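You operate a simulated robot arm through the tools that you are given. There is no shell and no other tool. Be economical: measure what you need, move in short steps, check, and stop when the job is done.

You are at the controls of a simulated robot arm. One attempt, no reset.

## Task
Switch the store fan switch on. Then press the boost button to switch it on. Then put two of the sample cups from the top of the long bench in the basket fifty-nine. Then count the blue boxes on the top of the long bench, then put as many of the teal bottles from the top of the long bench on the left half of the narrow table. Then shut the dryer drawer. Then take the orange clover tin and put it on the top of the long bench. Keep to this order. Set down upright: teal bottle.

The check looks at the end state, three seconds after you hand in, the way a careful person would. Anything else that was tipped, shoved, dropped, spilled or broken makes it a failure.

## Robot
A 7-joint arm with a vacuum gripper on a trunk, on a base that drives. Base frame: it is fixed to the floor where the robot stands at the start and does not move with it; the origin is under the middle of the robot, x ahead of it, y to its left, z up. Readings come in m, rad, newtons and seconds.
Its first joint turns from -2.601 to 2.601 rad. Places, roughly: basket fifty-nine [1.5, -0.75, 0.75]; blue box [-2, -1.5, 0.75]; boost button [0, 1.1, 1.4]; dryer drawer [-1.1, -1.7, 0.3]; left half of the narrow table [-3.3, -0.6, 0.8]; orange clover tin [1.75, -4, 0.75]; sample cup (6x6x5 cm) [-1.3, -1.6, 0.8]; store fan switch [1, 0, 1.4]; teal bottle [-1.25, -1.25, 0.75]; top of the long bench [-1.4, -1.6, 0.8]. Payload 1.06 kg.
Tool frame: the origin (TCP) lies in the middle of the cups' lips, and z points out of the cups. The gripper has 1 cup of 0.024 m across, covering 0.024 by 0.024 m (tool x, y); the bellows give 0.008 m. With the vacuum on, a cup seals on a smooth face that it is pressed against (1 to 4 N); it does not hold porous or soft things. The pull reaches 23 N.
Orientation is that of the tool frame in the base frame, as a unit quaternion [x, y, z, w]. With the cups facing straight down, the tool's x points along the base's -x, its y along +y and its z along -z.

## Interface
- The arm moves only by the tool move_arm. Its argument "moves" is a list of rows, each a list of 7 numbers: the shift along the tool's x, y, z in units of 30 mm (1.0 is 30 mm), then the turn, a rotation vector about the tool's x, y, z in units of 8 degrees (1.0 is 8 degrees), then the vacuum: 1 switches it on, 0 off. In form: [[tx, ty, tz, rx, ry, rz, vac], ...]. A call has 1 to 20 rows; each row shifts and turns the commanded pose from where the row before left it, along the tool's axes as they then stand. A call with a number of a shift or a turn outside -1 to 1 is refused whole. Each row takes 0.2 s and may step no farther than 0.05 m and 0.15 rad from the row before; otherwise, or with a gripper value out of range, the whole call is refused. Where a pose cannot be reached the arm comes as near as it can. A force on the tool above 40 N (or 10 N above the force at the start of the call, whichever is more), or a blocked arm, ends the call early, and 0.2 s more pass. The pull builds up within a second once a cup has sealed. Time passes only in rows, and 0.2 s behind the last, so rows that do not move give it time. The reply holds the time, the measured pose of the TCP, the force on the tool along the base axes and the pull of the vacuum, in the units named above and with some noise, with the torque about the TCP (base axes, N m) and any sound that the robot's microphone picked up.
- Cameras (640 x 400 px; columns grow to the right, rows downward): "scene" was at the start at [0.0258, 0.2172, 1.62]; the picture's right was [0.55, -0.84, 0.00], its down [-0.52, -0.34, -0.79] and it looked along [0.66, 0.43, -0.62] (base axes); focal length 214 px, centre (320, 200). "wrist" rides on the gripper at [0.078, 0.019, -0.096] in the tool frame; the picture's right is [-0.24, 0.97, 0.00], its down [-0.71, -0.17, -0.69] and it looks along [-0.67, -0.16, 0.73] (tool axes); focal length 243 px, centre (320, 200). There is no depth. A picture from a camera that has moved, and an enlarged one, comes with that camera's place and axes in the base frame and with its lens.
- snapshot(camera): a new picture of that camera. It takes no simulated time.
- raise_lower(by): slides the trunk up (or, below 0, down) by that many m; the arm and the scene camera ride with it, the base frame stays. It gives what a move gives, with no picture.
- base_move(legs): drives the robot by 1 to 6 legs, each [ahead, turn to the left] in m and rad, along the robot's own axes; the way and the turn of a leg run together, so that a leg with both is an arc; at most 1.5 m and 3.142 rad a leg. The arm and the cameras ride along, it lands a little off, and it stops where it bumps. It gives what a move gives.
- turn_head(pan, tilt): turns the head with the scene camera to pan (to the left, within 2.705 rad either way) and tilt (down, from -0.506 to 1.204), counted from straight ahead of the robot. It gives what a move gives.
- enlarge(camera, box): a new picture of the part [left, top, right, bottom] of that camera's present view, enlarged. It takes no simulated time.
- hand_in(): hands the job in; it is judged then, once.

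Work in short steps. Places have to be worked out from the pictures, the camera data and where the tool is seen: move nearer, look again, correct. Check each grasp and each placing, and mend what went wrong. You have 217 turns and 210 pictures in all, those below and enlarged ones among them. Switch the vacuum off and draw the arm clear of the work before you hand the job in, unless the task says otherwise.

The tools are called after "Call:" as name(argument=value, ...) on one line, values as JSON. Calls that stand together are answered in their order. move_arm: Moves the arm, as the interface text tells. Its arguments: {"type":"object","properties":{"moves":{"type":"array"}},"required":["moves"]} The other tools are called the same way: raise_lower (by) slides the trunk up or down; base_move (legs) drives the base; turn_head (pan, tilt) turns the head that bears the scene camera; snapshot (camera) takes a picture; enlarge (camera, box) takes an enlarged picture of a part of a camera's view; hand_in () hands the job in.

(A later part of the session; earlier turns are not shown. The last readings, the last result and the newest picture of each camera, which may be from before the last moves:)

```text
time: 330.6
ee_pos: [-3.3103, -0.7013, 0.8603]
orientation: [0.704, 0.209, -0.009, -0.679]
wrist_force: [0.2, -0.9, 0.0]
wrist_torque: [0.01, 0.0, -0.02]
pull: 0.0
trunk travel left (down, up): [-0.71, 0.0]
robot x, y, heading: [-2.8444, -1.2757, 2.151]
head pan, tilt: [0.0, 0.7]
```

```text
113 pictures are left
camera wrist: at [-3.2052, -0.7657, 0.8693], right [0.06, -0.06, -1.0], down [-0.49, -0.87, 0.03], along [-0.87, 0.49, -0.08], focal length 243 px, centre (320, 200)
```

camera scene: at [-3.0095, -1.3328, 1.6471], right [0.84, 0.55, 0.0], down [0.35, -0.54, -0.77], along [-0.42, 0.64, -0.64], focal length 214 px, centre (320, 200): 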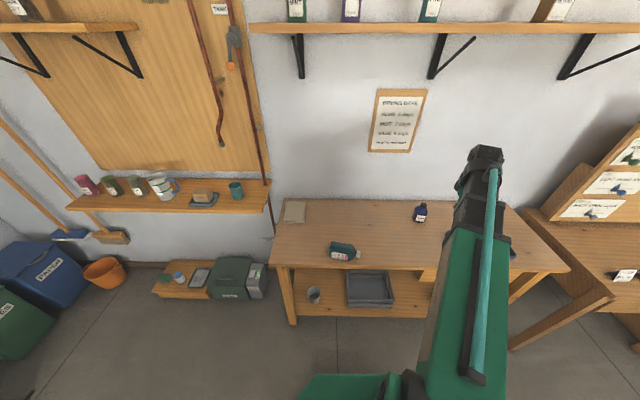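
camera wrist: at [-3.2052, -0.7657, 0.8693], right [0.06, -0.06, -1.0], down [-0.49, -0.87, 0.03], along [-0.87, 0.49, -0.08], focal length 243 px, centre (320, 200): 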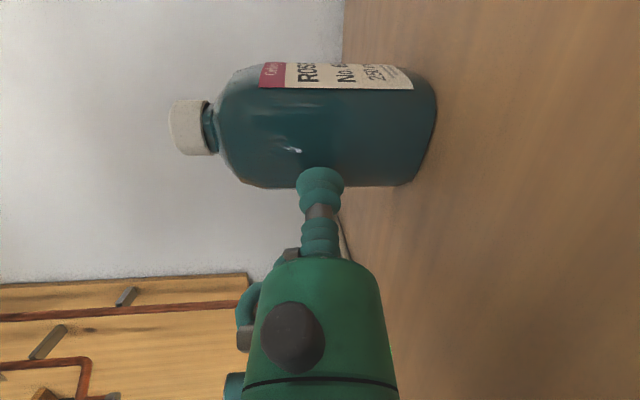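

Standing. I back off a bit, rise, and return the tool to pointing down.

Call:
move_arm(moves=[[0, 0, -0.5, 0, 0, 0, 0], [0, 0, -0.7, 0, 0, 0, 0], [0.13, -0.48, 0, 0, 0, 0, 0], [0.27, -0.96, 0, 0, 0, 0, 0], [0.27, -0.96, 0, 0, 0, 0, 0], [0.27, -0.96, 0, 0, 0, 0, 0], [0.27, -0.96, 0, 0, 0, 0, 0], [0.27, -0.96, 0, 0, 0, 0, 0], [0.27, -0.96, 0, 0, 0, 0, 0], [0.27, -0.96, 0, 0, 0, 0, 0], [0.27, -0.96, 0, 0, 0, 0, 0], [0, 0, 0, 0, 0, 0, 0]])

Call:
move_arm(moves=[[0, 0, 0, -0.963, -0.27, 0, 0], [0, 0, 0, -0.963, -0.27, 0, 0], [0, 0, 0, -0.963, -0.27, 0, 0], [0, 0, 0, -0.963, -0.27, 0, 0], [0, 0, 0, -0.963, -0.27, 0, 0], [0, 0, 0, -0.963, -0.27, 0, 0], [0, 0, 0, -0.963, -0.27, 0, 0], [0, 0, 0, -0.963, -0.27, 0, 0], [0, 0, 0, -0.963, -0.27, 0, 0], [0, 0, 0, -0.963, -0.27, 0, 0], [0, 0, 0, -0.66, -0.18, 0, 0], [0, 0, 0, 0, 0, 0, 0]])

Call:
snapshot(camera="scene")

```text
time: 333.2
ee_pos: [-3.3049, -0.7156, 1.1156]
orientation: [0.704, 0.208, -0.009, -0.679]
wrist_force: [-0.5, 0.2, 0.1]
wrist_torque: [0.01, 0.04, 0.01]
pull: 0.1
trunk travel left (down, up): [-0.71, 0.0]
robot x, y, heading: [-2.8445, -1.2732, 2.153]
head pan, tilt: [0.0, 0.7]
```

```text
time: 335.8
ee_pos: [-3.3067, -0.7152, 1.118]
orientation: [0.959, 0.283, 0.001, 0.0]
wrist_force: [0.4, 0.2, 0.4]
wrist_torque: [-0.02, 0.0, 0.02]
pull: 0.1
trunk travel left (down, up): [-0.71, 0.0]
robot x, y, heading: [-2.8446, -1.2741, 2.15]
head pan, tilt: [0.0, 0.7]
```

```text
112 pictures are left
camera scene: at [-3.0095, -1.333, 1.652], right [0.84, 0.55, 0.0], down [0.35, -0.54, -0.77], along [-0.42, 0.64, -0.64], focal length 214 px, centre (320, 200)
```

scene: 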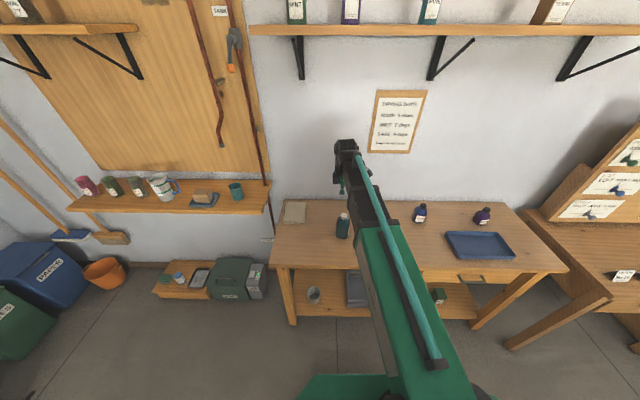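

ROSE stands on the left half. For the next bottles I'll keep the base heading along the aisle, so carrying needs only gentle straight drives and slow arm swings. First turn the tool back, retract, turn and reverse to the PINE/SAGE bottles.

Call:
move_arm(moves=[[0, 0, 0, 0, 0, 1, 0], [0, 0, 0, 0, 0, 1, 0], [0, 0, 0, 0, 0, 1, 0], [0, 0, 0, 0, 0, 1, 0], [0, 0, 0, 0, 0, 1, 0], [0, 0, 0, 0, 0, 1, 0], [0, 0, 0, 0, 0, 1, 0], [0, 0, 0, 0, 0, 1, 0], [0, 0, 0, 0, 0, 1, 0], [0, 0, 0, 0, 0, 1, 0], [0, 0, 0, 0, 0, 1, 0], [0, 0, 0, 0, 0, 0.25, 0], [1, 0, 0, 0, 0, 0, 0], [1, 0, 0, 0, 0, 0, 0], [1, 0, 0, 0, 0, 0, 0], [0, 0, 0, 0, 0, 0, 0]])

Call:
base_move(legs=[[0, 1.552], [-1.5, 0], [-0.03, 0]])

Call:
turn_head(pan=1.2, tilt=0.6)

Call:
snapshot(camera="scene")

```text
time: 339.2
ee_pos: [-3.2581, -0.7921, 1.1169]
orientation: [0.879, -0.477, 0.0, -0.001]
wrist_force: [0.3, -0.3, -0.7]
wrist_torque: [-0.02, -0.01, -0.03]
pull: 0.0
trunk travel left (down, up): [-0.71, 0.0]
robot x, y, heading: [-2.8422, -1.2704, 2.155]
head pan, tilt: [0.0, 0.7]
```

```text
time: 351.0
ee_pos: [-2.0269, -0.8501, 1.1178]
orientation: [0.96, 0.278, -0.001, 0.0]
wrist_force: [-0.2, 0.9, 0.5]
wrist_torque: [-0.01, 0.01, 0.01]
pull: 0.1
trunk travel left (down, up): [-0.71, 0.0]
robot x, y, heading: [-1.5388, -0.4397, -2.577]
head pan, tilt: [0.0, 0.7]
```

```text
time: 352.4
ee_pos: [-2.0278, -0.8516, 1.1169]
orientation: [0.96, 0.278, -0.001, -0.001]
wrist_force: [0.5, 0.2, 0.3]
wrist_torque: [-0.02, 0.03, 0.0]
pull: 0.1
trunk travel left (down, up): [-0.71, 0.0]
robot x, y, heading: [-1.5459, -0.4476, -2.573]
head pan, tilt: [1.201, 0.6]
```

```text
111 pictures are left
camera scene: at [-1.3962, -0.6489, 1.6607], right [-0.98, -0.2, 0.0], down [-0.11, 0.55, -0.83], along [0.16, -0.81, -0.57], focal length 214 px, centre (320, 200)
```

scene: 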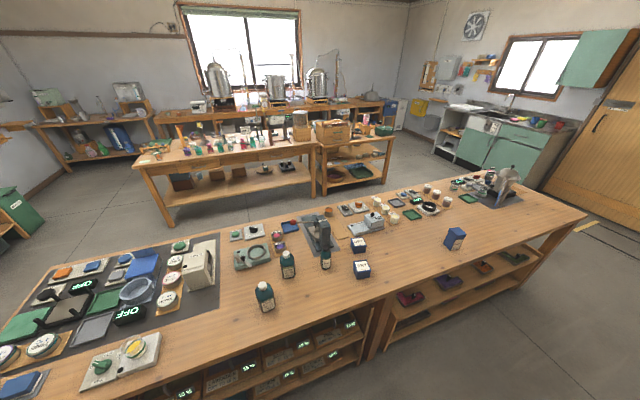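

I swing the arm slowly to the left over the PINE bottle (≈(-1.10,-1.07)).

Call:
move_arm(moves=[[0.28, 1, 0, 0, 0, 0, 0], [0.28, 1, 0, 0, 0, 0, 0], [0.28, 1, 0, 0, 0, 0, 0], [0.28, 1, 0, 0, 0, 0, 0], [0.28, 1, 0, 0, 0, 0, 0], [0.28, 1, 0, 0, 0, 0, 0], [0.28, 1, 0, 0, 0, 0, 0], [0.28, 1, 0, 0, 0, 0, 0], [0.28, 1, 0, 0, 0, 0, 0], [0.28, 1, 0, 0, 0, 0, 0], [0.28, 1, 0, 0, 0, 0, 0], [0.28, 1, 0, 0, 0, 0, 0], [0.28, 1, 0, 0, 0, 0, 0], [0.28, 1, 0, 0, 0, 0, 0]])

Call:
move_arm(moves=[[1, 0.41, 0, 0, 0, 0, 0], [1, 0.41, 0, 0, 0, 0, 0], [1, 0.41, 0, 0, 0, 0, 0], [1, 0.41, 0, 0, 0, 0, 0], [1, 0.41, 0, 0, 0, 0, 0], [1, 0.41, 0, 0, 0, 0, 0], [1, 0.41, 0, 0, 0, 0, 0], [1, 0.41, 0, 0, 0, 0, 0], [1, 0.41, 0, 0, 0, 0, 0], [1, 0.41, 0, 0, 0, 0, 0], [1, 0.41, 0, 0, 0, 0, 0], [1, 0.41, 0, 0, 0, 0, 0], [1, 0.41, 0, 0, 0, 0, 0], [1, 0.41, 0, 0, 0, 0, 0], [1, 0.41, 0, 0, 0, 0, 0], [1, 0.41, 0, 0, 0, 0, 0], [1, 0.41, 0, 0, 0, 0, 0], [0, 0, 0, 0, 0, 0, 0]])

Call:
snapshot(camera="wrist")

```text
time: 355.4
ee_pos: [-1.7039, -1.1448, 1.115]
orientation: [0.96, 0.278, -0.001, -0.001]
wrist_force: [0.1, 0.0, 0.1]
wrist_torque: [-0.01, 0.01, 0.02]
pull: 0.1
trunk travel left (down, up): [-0.71, 0.0]
robot x, y, heading: [-1.5445, -0.4393, -2.574]
head pan, tilt: [1.201, 0.6]
```

```text
time: 359.2
ee_pos: [-1.1599, -1.0489, 1.1128]
orientation: [0.96, 0.279, -0.001, -0.001]
wrist_force: [0.4, 0.0, 0.1]
wrist_torque: [0.0, 0.06, 0.0]
pull: 0.0
trunk travel left (down, up): [-0.71, 0.0]
robot x, y, heading: [-1.5413, -0.4424, -2.571]
head pan, tilt: [1.201, 0.6]
```

```text
110 pictures are left
camera wrist: at [-1.083, -1.0205, 1.2076], right [0.32, -0.95, 0.0], down [-0.69, -0.23, 0.69], along [-0.65, -0.22, -0.73], focal length 243 px, centre (320, 200)
```

wrist: 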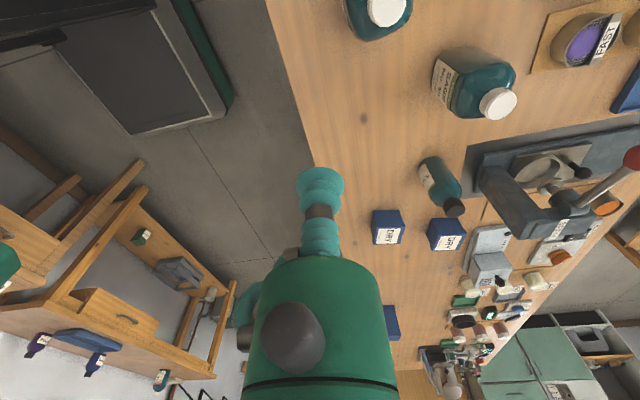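

PINE cap ≈(-1.087,-1.085). Move above it and partly down.

Call:
move_arm(moves=[[0.7, 1, 0, 0, 0, 0, 0], [0.7, 1, 0, 0, 0, 0, 0], [0, 0.32, 1, 0, 0, 0, 0], [0, 0, 1, 0, 0, 0, 0], [0, 0, 0.7, 0, 0, 0, 0], [0, 0, 0, 0, 0, 0, 0]])

Call:
snapshot(camera="wrist")

```text
time: 360.6
ee_pos: [-1.0885, -1.0843, 1.0324]
orientation: [0.96, 0.278, -0.001, 0.0]
wrist_force: [0.2, 0.6, 0.7]
wrist_torque: [0.03, -0.01, 0.0]
pull: 0.1
trunk travel left (down, up): [-0.71, 0.0]
robot x, y, heading: [-1.5424, -0.4441, -2.572]
head pan, tilt: [1.201, 0.6]
```

```text
109 pictures are left
camera wrist: at [-1.0117, -1.057, 1.1269], right [0.32, -0.95, 0.0], down [-0.69, -0.23, 0.69], along [-0.65, -0.22, -0.73], focal length 243 px, centre (320, 200)
```

wrist: 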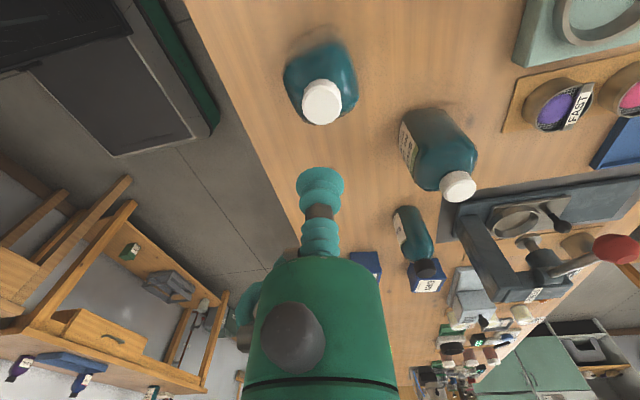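

Aligned within a cm. Correct, descend and seal.

Call:
move_arm(moves=[[0.26, 0.12, 1, 0, 0, 0, 1], [0, 0, 1, 0, 0, 0, 1], [0, 0, 0.6, 0, 0, 0, 1], [0, 0, 0.2, 0, 0, 0, 1], [0, 0, 0, 0, 0, 0, 1]])

Call:
snapshot(camera="wrist")

```text
time: 361.8
ee_pos: [-1.0797, -1.0824, 0.9479]
orientation: [0.96, 0.279, 0.0, -0.001]
wrist_force: [-0.5, 0.2, -0.3]
wrist_torque: [0.01, -0.01, -0.03]
pull: 0.1
trunk travel left (down, up): [-0.71, 0.0]
robot x, y, heading: [-1.5444, -0.4465, -2.569]
head pan, tilt: [1.201, 0.6]
```

```text
108 pictures are left
camera wrist: at [-1.0035, -1.0553, 1.0422], right [0.32, -0.95, 0.0], down [-0.69, -0.23, 0.69], along [-0.65, -0.22, -0.73], focal length 243 px, centre (320, 200)
```

wrist: 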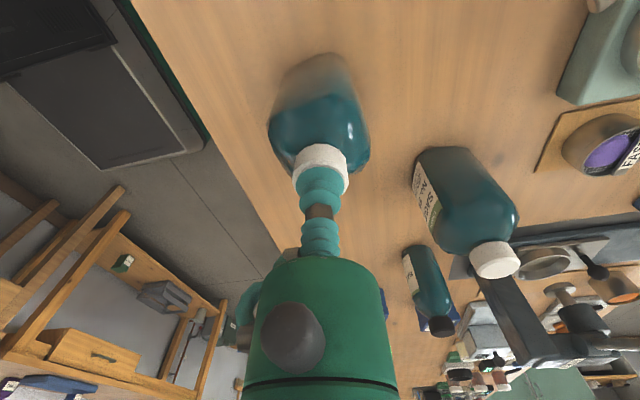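

Call:
move_arm(moves=[[0, 0, 0.15, 0, 0, 0, 1], [0, 0, 0.15, 0, 0, 0, 1], [0, 0, 0.05, 0, 0, 0, 1], [0, 0, 0, 0, 0, 0, 1]])

```text
time: 362.8
ee_pos: [-1.0798, -1.0818, 0.9387]
orientation: [0.961, 0.278, -0.001, 0.0]
wrist_force: [3.7, -1.9, 15.5]
wrist_torque: [-0.06, 0.01, -0.02]
pull: 22.4
trunk travel left (down, up): [-0.71, 0.0]
robot x, y, heading: [-1.5384, -0.4437, -2.571]
head pan, tilt: [1.201, 0.6]
```

Sealed. Lift smoothly.

Call:
move_arm(moves=[[0, 0, -0.1, 0, 0, 0, 1], [0, 0, -0.2, 0, 0, 0, 1], [0, 0, -0.4, 0, 0, 0, 1], [0, 0, -0.6, 0, 0, 0, 1], [0, 0, -0.7, 0, 0, 0, 1], [0, 0, -0.7, 0, 0, 0, 1], [0, 0, -0.7, 0, 0, 0, 1], [0, 0, -0.7, 0, 0, 0, 1], [0, 0, -0.6, 0, 0, 0, 1], [0, 0, -0.4, 0, 0, 0, 1], [0, 0, -0.2, 0, 0, 0, 1], [0, 0, 0, 0, 0, 0, 1]])

Call:
snapshot(camera="wrist")

```text
time: 365.4
ee_pos: [-1.0805, -1.0824, 1.0957]
orientation: [0.96, 0.279, -0.001, -0.002]
wrist_force: [0.1, 0.0, -3.6]
wrist_torque: [0.04, -0.04, -0.01]
pull: 23.1
trunk travel left (down, up): [-0.71, 0.0]
robot x, y, heading: [-1.5409, -0.443, -2.57]
head pan, tilt: [1.201, 0.6]
```

```text
107 pictures are left
camera wrist: at [-1.0022, -1.0559, 1.1913], right [0.32, -0.95, 0.0], down [-0.69, -0.23, 0.69], along [-0.65, -0.22, -0.73], focal length 243 px, centre (320, 200)
```

wrist: 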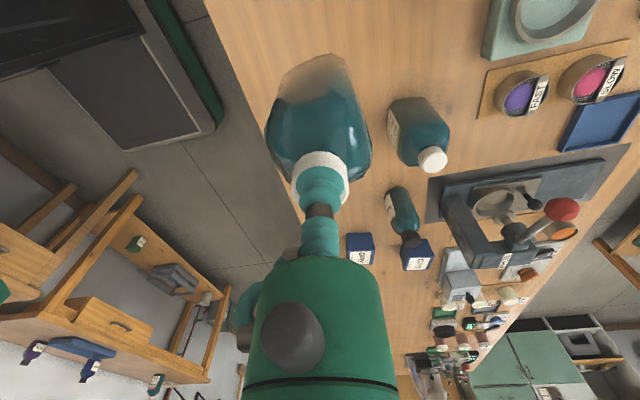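

Held. I swing the arm slowly round to the front.

Call:
move_arm(moves=[[-0.2, -0.3, -0.3, 0, 0, 0, 1], [-0.4, -0.6, -0.4, 0, 0, 0, 1], [-0.5, -0.8, -0.3, 0, 0, 0, 1], [-0.6, -0.9, 0, 0, 0, 0, 1], [-0.6, -0.9, 0, 0, 0, 0, 1], [-0.8, -0.8, 0, 0, 0, 0, 1], [-0.9, -0.5, 0, 0, 0, 0, 1], [-0.95, -0.33, 0, 0, 0, 0, 1], [-0.95, -0.33, 0, 0, 0, 0, 1], [-0.95, -0.33, 0, 0, 0, 0, 1], [-0.95, -0.33, 0, 0, 0, 0, 1], [-0.95, -0.33, 0, 0, 0, 0, 1], [-0.95, -0.33, 0, 0, 0, 0, 1], [-0.95, -0.33, 0, 0, 0, 0, 1], [-0.95, -0.33, 0, 0, 0, 0, 1], [-0.95, -0.33, 0, 0, 0, 0, 1], [-0.95, -0.33, 0, 0, 0, 0, 1], [-0.95, -0.4, 0, 0, 0, 0, 1], [-0.5, -0.3, 0, 0, 0, 0, 1], [0, 0, 0, 0, 0, 0, 1]])

Call:
move_arm(moves=[[-0.2, -0.4, 0, 0, 0, 0, 1], [-0.4, -0.8, 0, 0, 0, 0, 1], [-0.4, -0.95, 0, 0, 0, 0, 1], [-0.4, -0.95, 0, 0, 0, 0, 1], [-0.4, -0.95, 0, 0, 0, 0, 1], [-0.4, -0.95, 0, 0, 0, 0, 1], [-0.4, -0.95, 0, 0, 0, 0, 1], [-0.4, -0.95, 0, 0, 0, 0, 1], [-0.3, -0.95, 0, 0, 0, 0, 1], [-0.2, -0.95, 0, 0, 0, 0, 1], [0, -0.5, 0, 0, 0, 0, 1], [0, 0, 0, 0, 0, 0, 1]])

```text
time: 369.6
ee_pos: [-1.5998, -1.0998, 1.1292]
orientation: [0.961, 0.278, -0.001, -0.001]
wrist_force: [0.9, -0.1, -3.9]
wrist_torque: [0.01, -0.01, 0.03]
pull: 22.9
trunk travel left (down, up): [-0.71, 0.0]
robot x, y, heading: [-1.5427, -0.442, -2.578]
head pan, tilt: [1.201, 0.6]
```

```text
time: 372.2
ee_pos: [-1.8371, -0.9195, 1.1301]
orientation: [0.96, 0.279, -0.001, 0.0]
wrist_force: [-0.5, -0.3, -4.7]
wrist_torque: [0.02, -0.02, 0.02]
pull: 22.9
trunk travel left (down, up): [-0.71, 0.0]
robot x, y, heading: [-1.5412, -0.444, -2.577]
head pan, tilt: [1.201, 0.6]
```

Still held. Now a straight, gentle drive in short legs.

Call:
base_move(legs=[[0.35, 0], [0.35, 0], [0.35, 0]])

```text
time: 378.2
ee_pos: [-2.7264, -1.4838, 1.1296]
orientation: [0.96, 0.28, -0.001, -0.002]
wrist_force: [-0.8, -0.4, -4.5]
wrist_torque: [0.02, -0.03, 0.0]
pull: 22.7
trunk travel left (down, up): [-0.71, 0.0]
robot x, y, heading: [-2.4314, -1.0069, -2.576]
head pan, tilt: [1.201, 0.6]
```

Held. Swing the arm slowly to the right, toward the table's spot s≈3.0.

Call:
move_arm(moves=[[-0.15, -0.4, 0, 0, 0, 0, 1], [-0.3, -0.8, 0, 0, 0, 0, 1], [-0.32, -0.98, 0, 0, 0, 0, 1], [-0.32, -0.98, 0, 0, 0, 0, 1], [-0.32, -0.98, 0, 0, 0, 0, 1], [-0.32, -0.98, 0, 0, 0, 0, 1], [-0.32, -0.98, 0, 0, 0, 0, 1], [-0.32, -0.98, 0, 0, 0, 0, 1], [-0.32, -0.98, 0, 0, 0, 0, 1], [-0.3, -0.98, 0, 0, 0, 0, 1], [0, -0.98, 0, 0, 0, 0, 1], [0.17, -0.98, 0, 0, 0, 0, 1], [0.17, -0.98, 0, 0, 0, 0, 1], [0.17, -0.98, 0, 0, 0, 0, 1], [0.17, -0.98, 0, 0, 0, 0, 1], [0.17, -0.98, 0, 0, 0, 0, 1], [0.17, -0.98, 0, 0, 0, 0, 1], [0.17, -0.98, 0, 0, 0, 0, 1], [0.17, -0.98, 0, 0, 0, 0, 1], [0.17, -0.98, 0, 0, 0, 0, 1]])

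Call:
turn_head(pan=-1.2, tilt=0.6)

Call:
snapshot(camera="scene")

```text
time: 382.4
ee_pos: [-3.0651, -1.0291, 1.1311]
orientation: [0.96, 0.279, -0.001, -0.001]
wrist_force: [0.0, -0.3, -3.4]
wrist_torque: [0.0, -0.02, -0.01]
pull: 23.5
trunk travel left (down, up): [-0.71, 0.0]
robot x, y, heading: [-2.4291, -1.0076, -2.574]
head pan, tilt: [1.201, 0.6]
```

```text
time: 384.6
ee_pos: [-3.0652, -1.0287, 1.1317]
orientation: [0.96, 0.279, -0.001, 0.0]
wrist_force: [-0.1, -0.2, -4.4]
wrist_torque: [0.04, 0.0, -0.01]
pull: 23.0
trunk travel left (down, up): [-0.71, 0.0]
robot x, y, heading: [-2.4295, -1.0093, -2.571]
head pan, tilt: [-1.201, 0.6]
```

```text
106 pictures are left
camera scene: at [-2.3733, -1.0747, 1.6607], right [0.59, 0.81, 0.0], down [0.46, -0.33, -0.82], along [-0.67, 0.49, -0.57], focal length 214 px, centre (320, 200)
```

scene: 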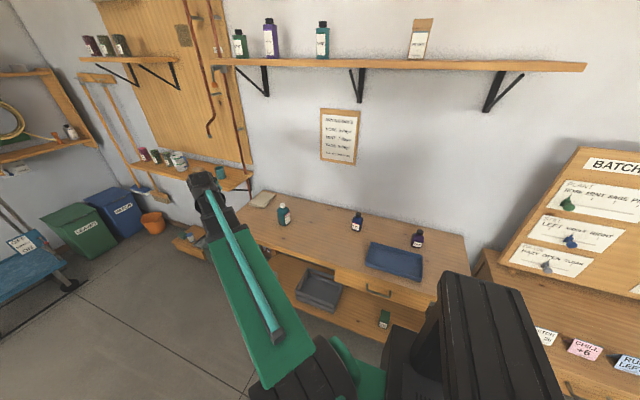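

Continue over the table to the target spot.

Call:
move_arm(moves=[[0.35, -0.6, 0, 0, 0, 0, 1], [0.35, -0.97, 0, 0, 0, 0, 1], [0.35, -0.97, 0, 0, 0, 0, 1], [0.35, -0.97, 0, 0, 0, 0, 1], [0.35, -0.97, 0, 0, 0, 0, 1], [0.35, -0.97, 0, 0, 0, 0, 1], [0.35, -0.97, 0, 0, 0, 0, 1], [0.35, -0.97, 0, 0, 0, 0, 1], [0.35, -0.97, 0, 0, 0, 0, 1], [0.35, -0.97, 0, 0, 0, 0, 1], [0.35, -0.97, 0, 0, 0, 0, 1], [0.35, -0.97, 0, 0, 0, 0, 1], [0.35, -0.97, 0, 0, 0, 0, 1], [0.35, -0.97, 0, 0, 0, 0, 1], [0, -0.4, 0, 0, 0, 0, 1], [0, 0, 0, 0, 0, 0, 1]])

Call:
snapshot(camera="wrist")

Call:
snapshot(camera="scene")

```text
time: 388.0
ee_pos: [-3.1612, -0.6044, 1.1323]
orientation: [0.96, 0.278, -0.001, -0.001]
wrist_force: [0.2, 0.0, 0.5]
wrist_torque: [0.02, -0.04, -0.04]
pull: 22.7
trunk travel left (down, up): [-0.71, 0.0]
robot x, y, heading: [-2.4309, -1.0068, -2.574]
head pan, tilt: [-1.201, 0.6]
```

```text
105 pictures are left
camera wrist: at [-3.0826, -0.5782, 1.2263], right [0.32, -0.95, 0.0], down [-0.69, -0.23, 0.69], along [-0.65, -0.22, -0.73], focal length 243 px, centre (320, 200)
```

wrist: 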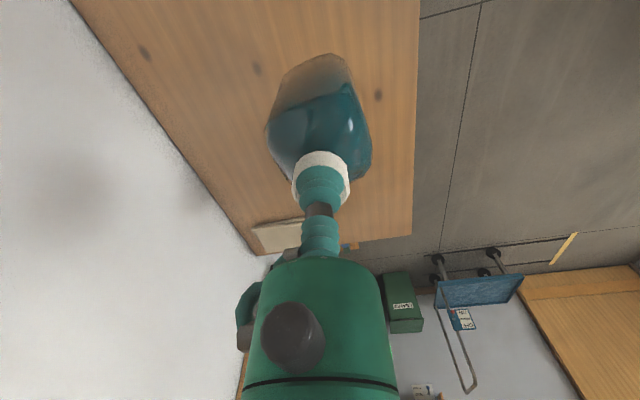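

```text
104 pictures are left
camera scene: at [-2.3733, -1.0744, 1.6607], right [0.59, 0.81, 0.0], down [0.46, -0.33, -0.82], along [-0.67, 0.49, -0.57], focal length 214 px, centre (320, 200)
```

scene: 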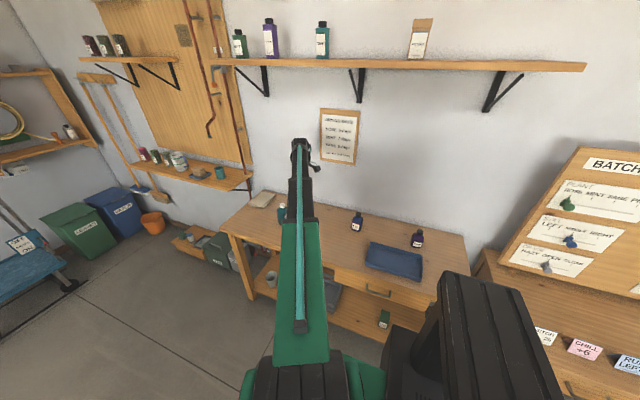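

Spot is clear. Lower slowly.

Call:
move_arm(moves=[[0, 0, 0.4, 0, 0, 0, 1], [0, 0, 0.7, 0, 0, 0, 1], [0, 0, 0.8, 0, 0, 0, 1], [0, 0, 0.8, 0, 0, 0, 1], [0, 0, 0.8, 0, 0, 0, 1], [0, 0, 0.8, 0, 0, 0, 1], [0, 0, 0.5, 0, 0, 0, 1], [0, 0, 0.4, 0, 0, 0, 1], [0, 0, 0.2, 0, 0, 0, 1], [0, 0, 0, 0, 0, 0, 1]])

Call:
snapshot(camera="wrist")

```text
time: 390.2
ee_pos: [-3.1612, -0.6059, 0.9708]
orientation: [0.96, 0.279, 0.0, -0.001]
wrist_force: [-0.3, 0.3, -0.8]
wrist_torque: [0.01, -0.04, 0.0]
pull: 22.6
trunk travel left (down, up): [-0.71, 0.0]
robot x, y, heading: [-2.4283, -1.011, -2.573]
head pan, tilt: [-1.201, 0.6]
```

```text
103 pictures are left
camera wrist: at [-3.083, -0.5783, 1.0643], right [0.32, -0.95, 0.0], down [-0.69, -0.23, 0.69], along [-0.65, -0.22, -0.73], focal length 243 px, centre (320, 200)
```

wrist: 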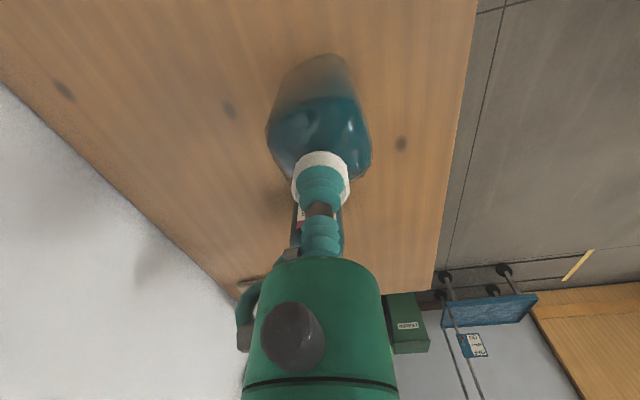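

Call:
move_arm(moves=[[0, 0, 0.3, 0, 0, 0, 1], [0, 0, 0.3, 0, 0, 0, 1], [0, 0, 0.2, 0, 0, 0, 1], [0, 0, 0.15, 0, 0, 0, 1], [0, 0, 0, 0, 0, 0, 1]])

```text
time: 391.4
ee_pos: [-3.1608, -0.605, 0.9411]
orientation: [0.96, 0.279, 0.0, 0.0]
wrist_force: [0.8, 0.2, 0.4]
wrist_torque: [0.06, -0.01, 0.01]
pull: 23.3
trunk travel left (down, up): [-0.71, 0.0]
robot x, y, heading: [-2.4322, -1.0045, -2.577]
head pan, tilt: [-1.201, 0.6]
```

Call:
move_arm(moves=[[0, 0, 0.12, 0, 0, 0, 1], [0, 0, 0, 0, 0, 0, 1]])

```text
time: 392.0
ee_pos: [-3.1587, -0.6042, 0.9393]
orientation: [0.96, 0.278, -0.002, -0.001]
wrist_force: [1.1, 3.3, 14.9]
wrist_torque: [-0.03, 0.06, 0.01]
pull: 23.0
trunk travel left (down, up): [-0.71, 0.0]
robot x, y, heading: [-2.4269, -1.0081, -2.575]
head pan, tilt: [-1.201, 0.6]
```

Contact with the table. Ease, release and rise.

Call:
move_arm(moves=[[0, 0, -0.08, 0, 0, 0, 1], [0, 0, 0, 0, 0, 0, 0], [0, 0, 0, 0, 0, 0, 0], [0, 0, 0, 0, 0, 0, 0], [0, 0, 0, 0, 0, 0, 0], [0, 0, -0.2, 0, 0, 0, 0], [0, 0, -0.5, 0, 0, 0, 0], [0, 0, -1, 0, 0, 0, 0], [0, 0, -1, 0, 0, 0, 0], [0, 0, -1, 0, 0, 0, 0], [0, 0, -1, 0, 0, 0, 0], [0, 0, -1, 0, 0, 0, 0], [0, 0, 0, 0, 0, 0, 0]])

Call:
snapshot(camera="wrist")

```text
time: 394.8
ee_pos: [-3.1588, -0.607, 1.1119]
orientation: [0.96, 0.279, -0.001, -0.001]
wrist_force: [0.5, 0.1, -0.4]
wrist_torque: [0.02, -0.01, -0.01]
pull: 0.1
trunk travel left (down, up): [-0.71, 0.0]
robot x, y, heading: [-2.4285, -1.0085, -2.569]
head pan, tilt: [-1.201, 0.6]
```

```text
102 pictures are left
camera wrist: at [-3.0818, -0.5787, 1.2063], right [0.32, -0.95, 0.0], down [-0.69, -0.23, 0.69], along [-0.65, -0.22, -0.73], focal length 243 px, centre (320, 200)
```

wrist: 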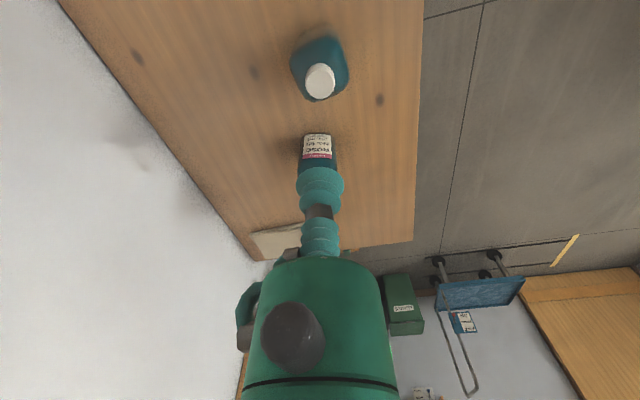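

Both stand. Swing back to the front and drive back for SAGE.

Call:
move_arm(moves=[[-0.4, 1, 0, 0, 0, 0, 0], [-0.4, 1, 0, 0, 0, 0, 0], [-0.4, 1, 0, 0, 0, 0, 0], [-0.4, 1, 0, 0, 0, 0, 0], [-0.4, 1, 0, 0, 0, 0, 0], [-0.4, 1, 0, 0, 0, 0, 0], [-0.4, 1, 0, 0, 0, 0, 0], [-0.4, 1, 0, 0, 0, 0, 0], [-0.4, 1, 0, 0, 0, 0, 0], [-0.4, 1, 0, 0, 0, 0, 0], [-0.4, 1, 0, 0, 0, 0, 0], [-0.4, 1, 0, 0, 0, 0, 0], [-0.4, 1, 0, 0, 0, 0, 0], [-0.2, 1, 0, 0, 0, 0, 0], [0, 1, 0, 0, 0, 0, 0], [0, 1, 0, 0, 0, 0, 0], [0, 1, 0, 0, 0, 0, 0], [0, 1, 0, 0, 0, 0, 0], [0, 1, 0, 0, 0, 0, 0], [0, 1, 0, 0, 0, 0, 0]])

Call:
base_move(legs=[[-1.05, 0]])

Call:
move_arm(moves=[[0, 1, 0, 0, 0, 0, 0], [0, 1, 0, 0, 0, 0, 0], [0.1, 1, 0, 0, 0, 0, 0], [0.28, 1, 0, 0, 0, 0, 0], [0.28, 1, 0, 0, 0, 0, 0], [0.28, 1, 0, 0, 0, 0, 0], [0.28, 1, 0, 0, 0, 0, 0], [0.28, 1, 0, 0, 0, 0, 0], [0.28, 1, 0, 0, 0, 0, 0], [0.28, 1, 0, 0, 0, 0, 0], [0.28, 1, 0, 0, 0, 0, 0], [0.28, 1, 0, 0, 0, 0, 0], [0.28, 1, 0, 0, 0, 0, 0], [0.28, 1, 0, 0, 0, 0, 0], [0.28, 1, 0, 0, 0, 0, 0], [0.28, 1, 0, 0, 0, 0, 0], [0.28, 1, 0, 0, 0, 0, 0], [0, 0, 0, 0, 0, 0, 0]])

```text
time: 399.0
ee_pos: [-2.9759, -1.2, 1.1099]
orientation: [0.96, 0.278, -0.002, -0.001]
wrist_force: [0.2, 0.0, -0.1]
wrist_torque: [0.02, 0.02, 0.0]
pull: 0.1
trunk travel left (down, up): [-0.71, 0.0]
robot x, y, heading: [-2.431, -1.0074, -2.576]
head pan, tilt: [-1.201, 0.6]
```

```text
time: 404.4
ee_pos: [-2.0946, -0.6364, 1.111]
orientation: [0.957, 0.289, -0.002, 0.0]
wrist_force: [0.2, 0.1, -0.3]
wrist_torque: [0.01, -0.01, 0.02]
pull: 0.1
trunk travel left (down, up): [-0.71, 0.0]
robot x, y, heading: [-1.551, -0.4348, -2.552]
head pan, tilt: [-1.201, 0.6]
```

```text
time: 408.2
ee_pos: [-1.7119, -0.9955, 1.1096]
orientation: [0.958, 0.288, -0.002, -0.002]
wrist_force: [-0.6, -0.3, -1.0]
wrist_torque: [0.0, -0.03, -0.01]
pull: 0.0
trunk travel left (down, up): [-0.71, 0.0]
robot x, y, heading: [-1.5503, -0.4317, -2.547]
head pan, tilt: [-1.201, 0.6]
```

Call:
move_arm(moves=[[0.66, 0.98, 0, 0, 0, 0, 0], [0.66, 0.98, 0, 0, 0, 0, 0], [0.66, 0.98, 0, 0, 0, 0, 0], [0.66, 0.98, 0, 0, 0, 0, 0], [0.66, 0.98, 0, 0, 0, 0, 0], [0.66, 0.98, 0, 0, 0, 0, 0], [0.66, 0.98, 0, 0, 0, 0, 0], [0.66, 0.98, 0, 0, 0, 0, 0], [0.66, 0.98, 0, 0, 0, 0, 0], [0.66, 0.98, 0, 0, 0, 0, 0], [0.66, 0.98, 0, 0, 0, 0, 0], [0.66, 0.98, 0, 0, 0, 0, 0], [0.66, 0.98, 0, 0, 0, 0, 0], [0.66, 0.98, 0, 0, 0, 0, 0], [0.66, 0.98, 0, 0, 0, 0, 0], [0.66, 0.98, 0, 0, 0, 0, 0], [0.66, 0.98, 0, 0, 0, 0, 0], [0.66, 0.98, 0, 0, 0, 0, 0], [0, 0, 0, 0, 0, 0, 0]])

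Call:
snapshot(camera="wrist")

```text
time: 412.2
ee_pos: [-1.1227, -1.2414, 1.1058]
orientation: [0.958, 0.288, -0.001, 0.0]
wrist_force: [0.5, -0.1, 0.0]
wrist_torque: [0.02, -0.01, 0.01]
pull: 0.1
trunk travel left (down, up): [-0.71, 0.0]
robot x, y, heading: [-1.5494, -0.4387, -2.547]
head pan, tilt: [-1.201, 0.6]
```

```text
101 pictures are left
camera wrist: at [-1.0464, -1.213, 1.2016], right [0.34, -0.94, 0.0], down [-0.68, -0.25, 0.69], along [-0.65, -0.23, -0.73], focal length 243 px, centre (320, 200)
```

wrist: 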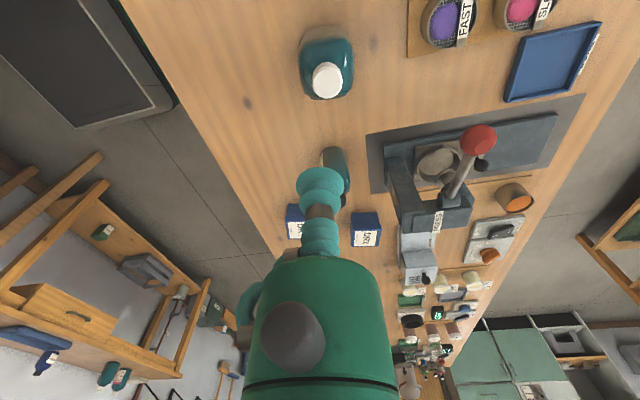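

Call:
move_arm(moves=[[0, 0.15, 1, 0, 0, 0, 0], [0, 0, 1, 0, 0, 0, 0], [0, 0, 1, 0, 0, 0, 0], [0, 0, 1, 0, 0, 0, 0], [0, 0, 0.3, 0, 0, 0, 0], [0, 0, 0, 0, 0, 0, 0]])

Call:
snapshot(camera="wrist")

```text
time: 413.6
ee_pos: [-1.122, -1.2457, 0.9776]
orientation: [0.958, 0.288, -0.001, -0.001]
wrist_force: [-0.1, -0.9, 0.0]
wrist_torque: [0.0, 0.0, 0.0]
pull: 0.1
trunk travel left (down, up): [-0.71, 0.0]
robot x, y, heading: [-1.551, -0.4356, -2.554]
head pan, tilt: [-1.201, 0.6]
```

```text
100 pictures are left
camera wrist: at [-1.0447, -1.2169, 1.0719], right [0.34, -0.94, 0.0], down [-0.68, -0.25, 0.69], along [-0.65, -0.23, -0.73], focal length 243 px, centre (320, 200)
```

wrist: 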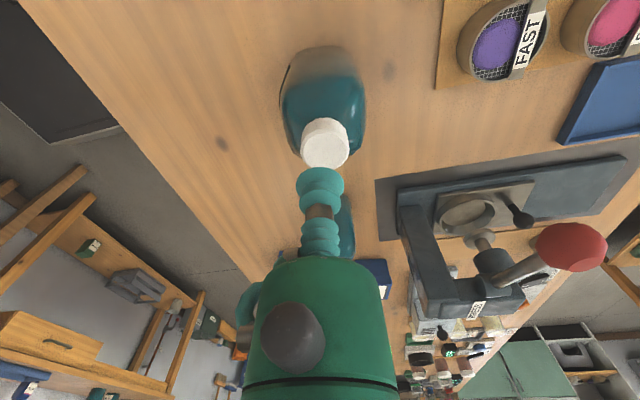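

Call:
move_arm(moves=[[0, 0, 0.6, 0, 0, 0, 1], [0, 0, 0.35, 0, 0, 0, 1], [0, 0, 0.15, 0, 0, 0, 1], [0, 0, 0.12, 0, 0, 0, 1], [0, 0, 0, 0, 0, 0, 1]])

```text
time: 414.8
ee_pos: [-1.1213, -1.2447, 0.9414]
orientation: [0.957, 0.289, -0.002, -0.002]
wrist_force: [0.3, 0.7, -0.1]
wrist_torque: [0.0, -0.02, 0.02]
pull: 22.8
trunk travel left (down, up): [-0.71, 0.0]
robot x, y, heading: [-1.5539, -0.4368, -2.551]
head pan, tilt: [-1.201, 0.6]
```

Sealed. I seat it 2 mm more, then lift smoothly.

Call:
move_arm(moves=[[0, 0, 0.08, 0, 0, 0, 1], [0, 0, 0, 0, 0, 0, 1], [0, 0, -0.15, 0, 0, 0, 1], [0, 0, -0.2, 0, 0, 0, 1], [0, 0, -0.4, 0, 0, 0, 1], [0, 0, -0.6, 0, 0, 0, 1], [0, 0, -0.7, 0, 0, 0, 1], [0, 0, -0.7, 0, 0, 0, 1], [0, 0, -0.7, 0, 0, 0, 1], [0, 0, -0.7, 0, 0, 0, 1], [0, 0, -0.7, 0, 0, 0, 1], [0, 0, -0.6, 0, 0, 0, 1], [0, 0, -0.5, 0, 0, 0, 1], [0, 0, -0.3, 0, 0, 0, 1], [0, 0, 0, 0, 0, 0, 1]])

Call:
snapshot(camera="wrist")

```text
time: 418.0
ee_pos: [-1.1216, -1.2462, 1.1268]
orientation: [0.958, 0.288, -0.001, -0.001]
wrist_force: [0.0, 0.6, -4.5]
wrist_torque: [-0.01, -0.03, -0.04]
pull: 22.6
trunk travel left (down, up): [-0.71, 0.0]
robot x, y, heading: [-1.5519, -0.4368, -2.554]
head pan, tilt: [-1.201, 0.6]
```

```text
99 pictures are left
camera wrist: at [-1.044, -1.2174, 1.2207], right [0.34, -0.94, 0.0], down [-0.68, -0.25, 0.69], along [-0.65, -0.23, -0.73], focal length 243 px, centre (320, 200)
```

wrist: 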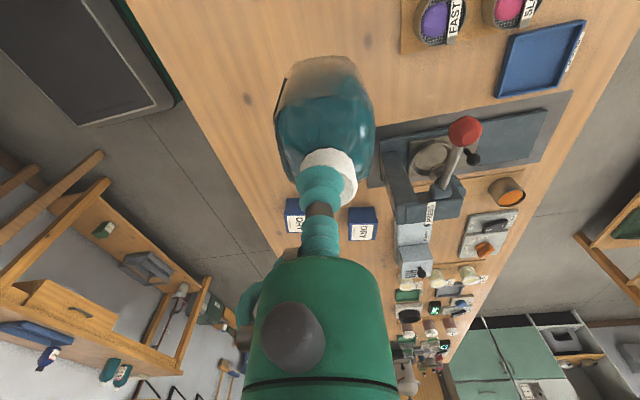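

Held. Swing smoothly to the front: first toward me, then around.

Call:
move_arm(moves=[[0, -0.3, 0, 0, 0, 0, 1], [0, -0.6, 0, 0, 0, 0, 1], [0, -0.9, 0, 0, 0, 0, 1], [0, -0.97, 0, 0, 0, 0, 1], [0, -0.97, 0, 0, 0, 0, 1], [0, -0.97, 0, 0, 0, 0, 1], [0, -0.97, 0, 0, 0, 0, 1], [0, -0.97, 0, 0, 0, 0, 1], [0, -0.97, 0, 0, 0, 0, 1], [-0.3, -0.9, 0, 0, 0, 0, 1], [-0.6, -0.7, 0, 0, 0, 0, 1], [-0.9, -0.44, 0, 0, 0, 0, 1], [-0.95, -0.44, 0, 0, 0, 0, 1], [-0.95, -0.44, 0, 0, 0, 0, 1], [-0.95, -0.44, 0, 0, 0, 0, 1], [-0.95, -0.44, 0, 0, 0, 0, 1], [-0.95, -0.44, 0, 0, 0, 0, 1], [-0.95, -0.44, 0, 0, 0, 0, 1], [-0.95, -0.44, 0, 0, 0, 0, 1], [-0.5, -0.3, 0, 0, 0, 0, 1]])

Call:
move_arm(moves=[[-0.5, -0.4, 0, 0, 0, 0, 1], [-0.8, -0.5, 0, 0, 0, 0, 1], [-0.8, -0.6, 0, 0, 0, 0, 1], [-0.8, -0.7, 0, 0, 0, 0, 1], [-0.6, -0.8, 0, 0, 0, 0, 1], [-0.4, -0.95, 0, 0, 0, 0, 1], [-0.3, -0.95, 0, 0, 0, 0, 1], [-0.3, -0.95, 0, 0, 0, 0, 1], [-0.3, -0.8, 0, 0, 0, 0, 1], [-0.1, -0.4, 0, 0, 0, 0, 1], [0, 0, 0, 0, 0, 0, 1]])

```text
time: 422.2
ee_pos: [-1.5613, -1.067, 1.1286]
orientation: [0.958, 0.288, 0.0, -0.001]
wrist_force: [0.4, 0.2, -4.1]
wrist_torque: [0.03, -0.02, -0.01]
pull: 22.8
trunk travel left (down, up): [-0.71, 0.0]
robot x, y, heading: [-1.5523, -0.4363, -2.552]
head pan, tilt: [-1.201, 0.6]
```

```text
time: 424.6
ee_pos: [-1.8009, -0.9717, 1.1285]
orientation: [0.958, 0.288, -0.001, -0.002]
wrist_force: [0.0, -0.2, -4.4]
wrist_torque: [-0.01, 0.0, 0.0]
pull: 23.1
trunk travel left (down, up): [-0.71, 0.0]
robot x, y, heading: [-1.5528, -0.4321, -2.553]
head pan, tilt: [-1.201, 0.6]
```

Held. Straight drive of 1.4 m in short legs.

Call:
base_move(legs=[[0.35, 0], [0.35, 0], [0.35, 0], [0.35, 0]])

```text
time: 432.4
ee_pos: [-2.9654, -1.7451, 1.1285]
orientation: [0.958, 0.287, -0.002, -0.002]
wrist_force: [0.2, -0.9, -4.5]
wrist_torque: [0.02, -0.04, -0.02]
pull: 23.0
trunk travel left (down, up): [-0.71, 0.0]
robot x, y, heading: [-2.7178, -1.2079, -2.552]
head pan, tilt: [-1.201, 0.6]
```

Call:
move_arm(moves=[[-0.15, -0.4, 0, 0, 0, 0, 1], [-0.3, -0.8, 0, 0, 0, 0, 1], [-0.32, -0.97, 0, 0, 0, 0, 1], [-0.32, -0.97, 0, 0, 0, 0, 1], [-0.32, -0.97, 0, 0, 0, 0, 1], [-0.32, -0.97, 0, 0, 0, 0, 1], [-0.32, -0.97, 0, 0, 0, 0, 1], [-0.32, -0.97, 0, 0, 0, 0, 1], [-0.32, -0.97, 0, 0, 0, 0, 1], [-0.3, -0.97, 0, 0, 0, 0, 1], [-0.1, -0.97, 0, 0, 0, 0, 1], [0.1, -0.97, 0, 0, 0, 0, 1], [0.1, -0.97, 0, 0, 0, 0, 1], [0.1, -0.97, 0, 0, 0, 0, 1], [0.1, -0.97, 0, 0, 0, 0, 1], [0.1, -0.97, 0, 0, 0, 0, 1], [0.1, -0.97, 0, 0, 0, 0, 1], [0.1, -0.97, 0, 0, 0, 0, 1], [0.1, -0.97, 0, 0, 0, 0, 1], [0.1, -0.97, 0, 0, 0, 0, 1]])

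Call:
snapshot(camera="scene")

```text
time: 436.6
ee_pos: [-3.3289, -1.3146, 1.1306]
orientation: [0.958, 0.287, -0.001, -0.001]
wrist_force: [1.0, 1.1, -4.2]
wrist_torque: [0.03, -0.01, 0.0]
pull: 22.7
trunk travel left (down, up): [-0.71, 0.0]
robot x, y, heading: [-2.7182, -1.2092, -2.559]
head pan, tilt: [-1.201, 0.6]
```

```text
98 pictures are left
camera scene: at [-2.6595, -1.2746, 1.6607], right [0.58, 0.82, 0.0], down [0.46, -0.33, -0.82], along [-0.67, 0.48, -0.57], focal length 214 px, centre (320, 200)
```

scene: 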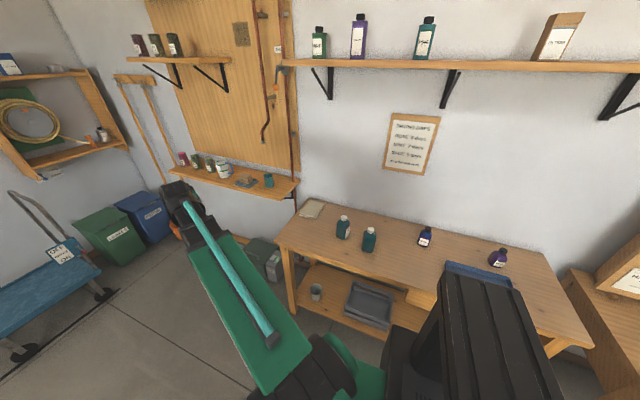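

Call:
move_arm(moves=[[0.3, -0.7, 0, 0, 0, 0, 1], [0.39, -0.94, 0, 0, 0, 0, 1], [0.39, -0.94, 0, 0, 0, 0, 1], [0.39, -0.94, 0, 0, 0, 0, 1], [0.39, -0.94, 0, 0, 0, 0, 1], [0.39, -0.94, 0, 0, 0, 0, 1], [0.39, -0.94, 0, 0, 0, 0, 1], [0.39, -0.94, 0, 0, 0, 0, 1], [0.39, -0.94, 0, 0, 0, 0, 1], [0.39, -0.94, 0, 0, 0, 0, 1], [0.39, -0.94, 0, 0, 0, 0, 1], [0.39, -0.94, 0, 0, 0, 0, 1], [0.39, -0.94, 0, 0, 0, 0, 1], [0.39, -0.94, 0, 0, 0, 0, 1], [0.39, -0.94, 0, 0, 0, 0, 1], [0.39, -0.94, 0, 0, 0, 0, 1], [0.39, -0.94, 0, 0, 0, 0, 1], [0.15, -0.3, 0, 0, 0, 0, 1], [0, 0, 0, 0, 0, 0, 1]])

Call:
snapshot(camera="scene")

Call:
snapshot(camera="wrist")

```text
time: 440.6
ee_pos: [-3.4255, -0.8021, 1.1316]
orientation: [0.958, 0.287, -0.001, -0.001]
wrist_force: [-0.1, -0.3, -4.3]
wrist_torque: [0.0, -0.03, 0.01]
pull: 23.1
trunk travel left (down, up): [-0.71, 0.0]
robot x, y, heading: [-2.7114, -1.2067, -2.553]
head pan, tilt: [-1.201, 0.6]
```

```text
97 pictures are left
camera scene: at [-2.6593, -1.2747, 1.6607], right [0.58, 0.82, 0.0], down [0.46, -0.33, -0.82], along [-0.67, 0.48, -0.57], focal length 214 px, centre (320, 200)
```

scene: 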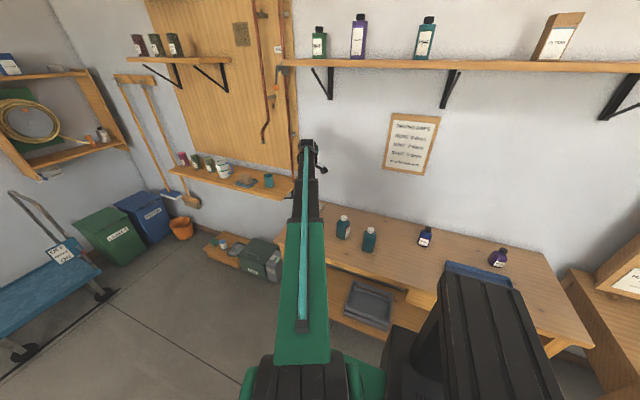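

```text
96 pictures are left
camera wrist: at [-3.3487, -0.7729, 1.2252], right [0.34, -0.94, 0.0], down [-0.68, -0.25, 0.69], along [-0.65, -0.23, -0.73], focal length 243 px, centre (320, 200)
```

wrist: 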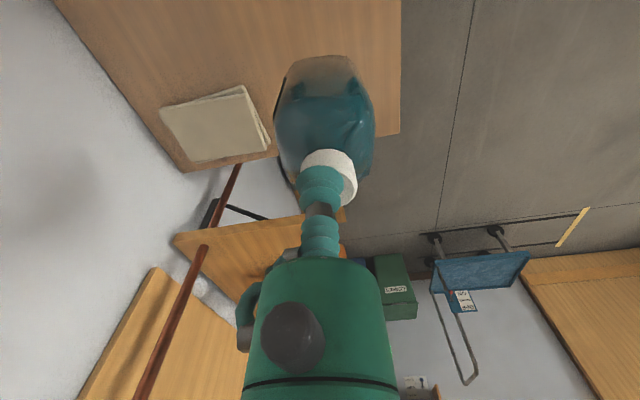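

Landing spot is well on the table. Lower slowly.

Call:
move_arm(moves=[[0, 0, 0.4, 0, 0, 0, 1], [0, 0, 0.7, 0, 0, 0, 1], [0, 0, 0.8, 0, 0, 0, 1], [0, 0, 0.8, 0, 0, 0, 1], [0, 0, 0.8, 0, 0, 0, 1], [0, 0, 0.8, 0, 0, 0, 1], [0, 0, 0.6, 0, 0, 0, 1], [0, 0, 0.5, 0, 0, 0, 1], [0, 0, 0.4, 0, 0, 0, 1], [0, 0, 0.3, 0, 0, 0, 1], [0, 0, 0.15, 0, 0, 0, 1], [0, 0, 0, 0, 0, 0, 1]])

```text
time: 443.2
ee_pos: [-3.427, -0.8021, 0.9432]
orientation: [0.958, 0.288, 0.0, -0.001]
wrist_force: [0.2, 0.0, -4.0]
wrist_torque: [0.04, -0.01, 0.0]
pull: 22.7
trunk travel left (down, up): [-0.71, 0.0]
robot x, y, heading: [-2.7167, -1.2056, -2.555]
head pan, tilt: [-1.201, 0.6]
```

Call:
move_arm(moves=[[0, 0, 0.12, 0, 0, 0, 1], [0, 0, 0.08, 0, 0, 0, 1], [0, 0, 0, 0, 0, 0, 1]])

```text
time: 444.1
ee_pos: [-3.4236, -0.8011, 0.9386]
orientation: [0.958, 0.286, -0.002, -0.002]
wrist_force: [0.0, 4.2, 15.5]
wrist_torque: [-0.04, 0.11, -0.01]
pull: 22.7
trunk travel left (down, up): [-0.71, 0.0]
robot x, y, heading: [-2.7154, -1.2078, -2.554]
head pan, tilt: [-1.201, 0.6]
```

Contact. Ease, release and rise.

Call:
move_arm(moves=[[0, 0, -0.1, 0, 0, 0, 1], [0, 0, 0, 0, 0, 0, 0], [0, 0, 0, 0, 0, 0, 0], [0, 0, 0, 0, 0, 0, 0], [0, 0, 0, 0, 0, 0, 0], [0, 0, -0.2, 0, 0, 0, 0], [0, 0, -0.5, 0, 0, 0, 0], [0, 0, -1, 0, 0, 0, 0], [0, 0, -1, 0, 0, 0, 0], [0, 0, -1, 0, 0, 0, 0], [0, 0, -1, 0, 0, 0, 0], [0, 0, -1, 0, 0, 0, 0], [0, 0, 0, 0, 0, 0, 0]])

Call:
move_arm(moves=[[-0.4, 1, 0, 0, 0, 0, 0], [-0.4, 1, 0, 0, 0, 0, 0], [-0.4, 1, 0, 0, 0, 0, 0], [-0.4, 1, 0, 0, 0, 0, 0], [-0.4, 1, 0, 0, 0, 0, 0], [-0.4, 1, 0, 0, 0, 0, 0], [-0.4, 1, 0, 0, 0, 0, 0], [-0.4, 1, 0, 0, 0, 0, 0], [-0.4, 1, 0, 0, 0, 0, 0], [-0.4, 1, 0, 0, 0, 0, 0], [-0.4, 1, 0, 0, 0, 0, 0], [-0.4, 1, 0, 0, 0, 0, 0], [-0.4, 1, 0, 0, 0, 0, 0], [0, 1, 0, 0, 0, 0, 0], [0, 1, 0, 0, 0, 0, 0], [0, 1, 0, 0, 0, 0, 0], [0, 1, 0, 0, 0, 0, 0], [0, 1, 0, 0, 0, 0, 0], [0, 1, 0, 0, 0, 0, 0], [0, 1, 0, 0, 0, 0, 0]])

Call:
snapshot(camera="scene")

```text
time: 446.9
ee_pos: [-3.4243, -0.8008, 1.111]
orientation: [0.958, 0.287, 0.0, -0.001]
wrist_force: [0.2, -0.6, 0.4]
wrist_torque: [0.03, 0.01, -0.01]
pull: 0.1
trunk travel left (down, up): [-0.71, 0.0]
robot x, y, heading: [-2.7134, -1.2092, -2.555]
head pan, tilt: [-1.201, 0.6]
```

```text
time: 451.1
ee_pos: [-3.2236, -1.3891, 1.1097]
orientation: [0.958, 0.287, -0.001, -0.001]
wrist_force: [0.5, -0.7, 0.3]
wrist_torque: [0.01, 0.01, -0.03]
pull: 0.1
trunk travel left (down, up): [-0.71, 0.0]
robot x, y, heading: [-2.7198, -1.2083, -2.562]
head pan, tilt: [-1.201, 0.6]
```

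```text
95 pictures are left
camera scene: at [-2.6586, -1.2753, 1.6606], right [0.58, 0.82, 0.0], down [0.46, -0.33, -0.83], along [-0.67, 0.48, -0.56], focal length 214 px, centre (320, 200)
```

scene: 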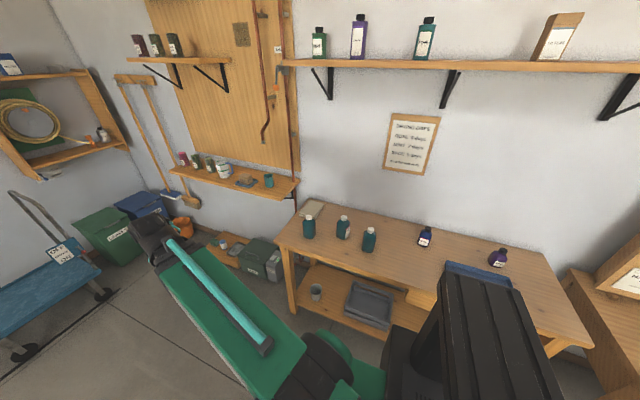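

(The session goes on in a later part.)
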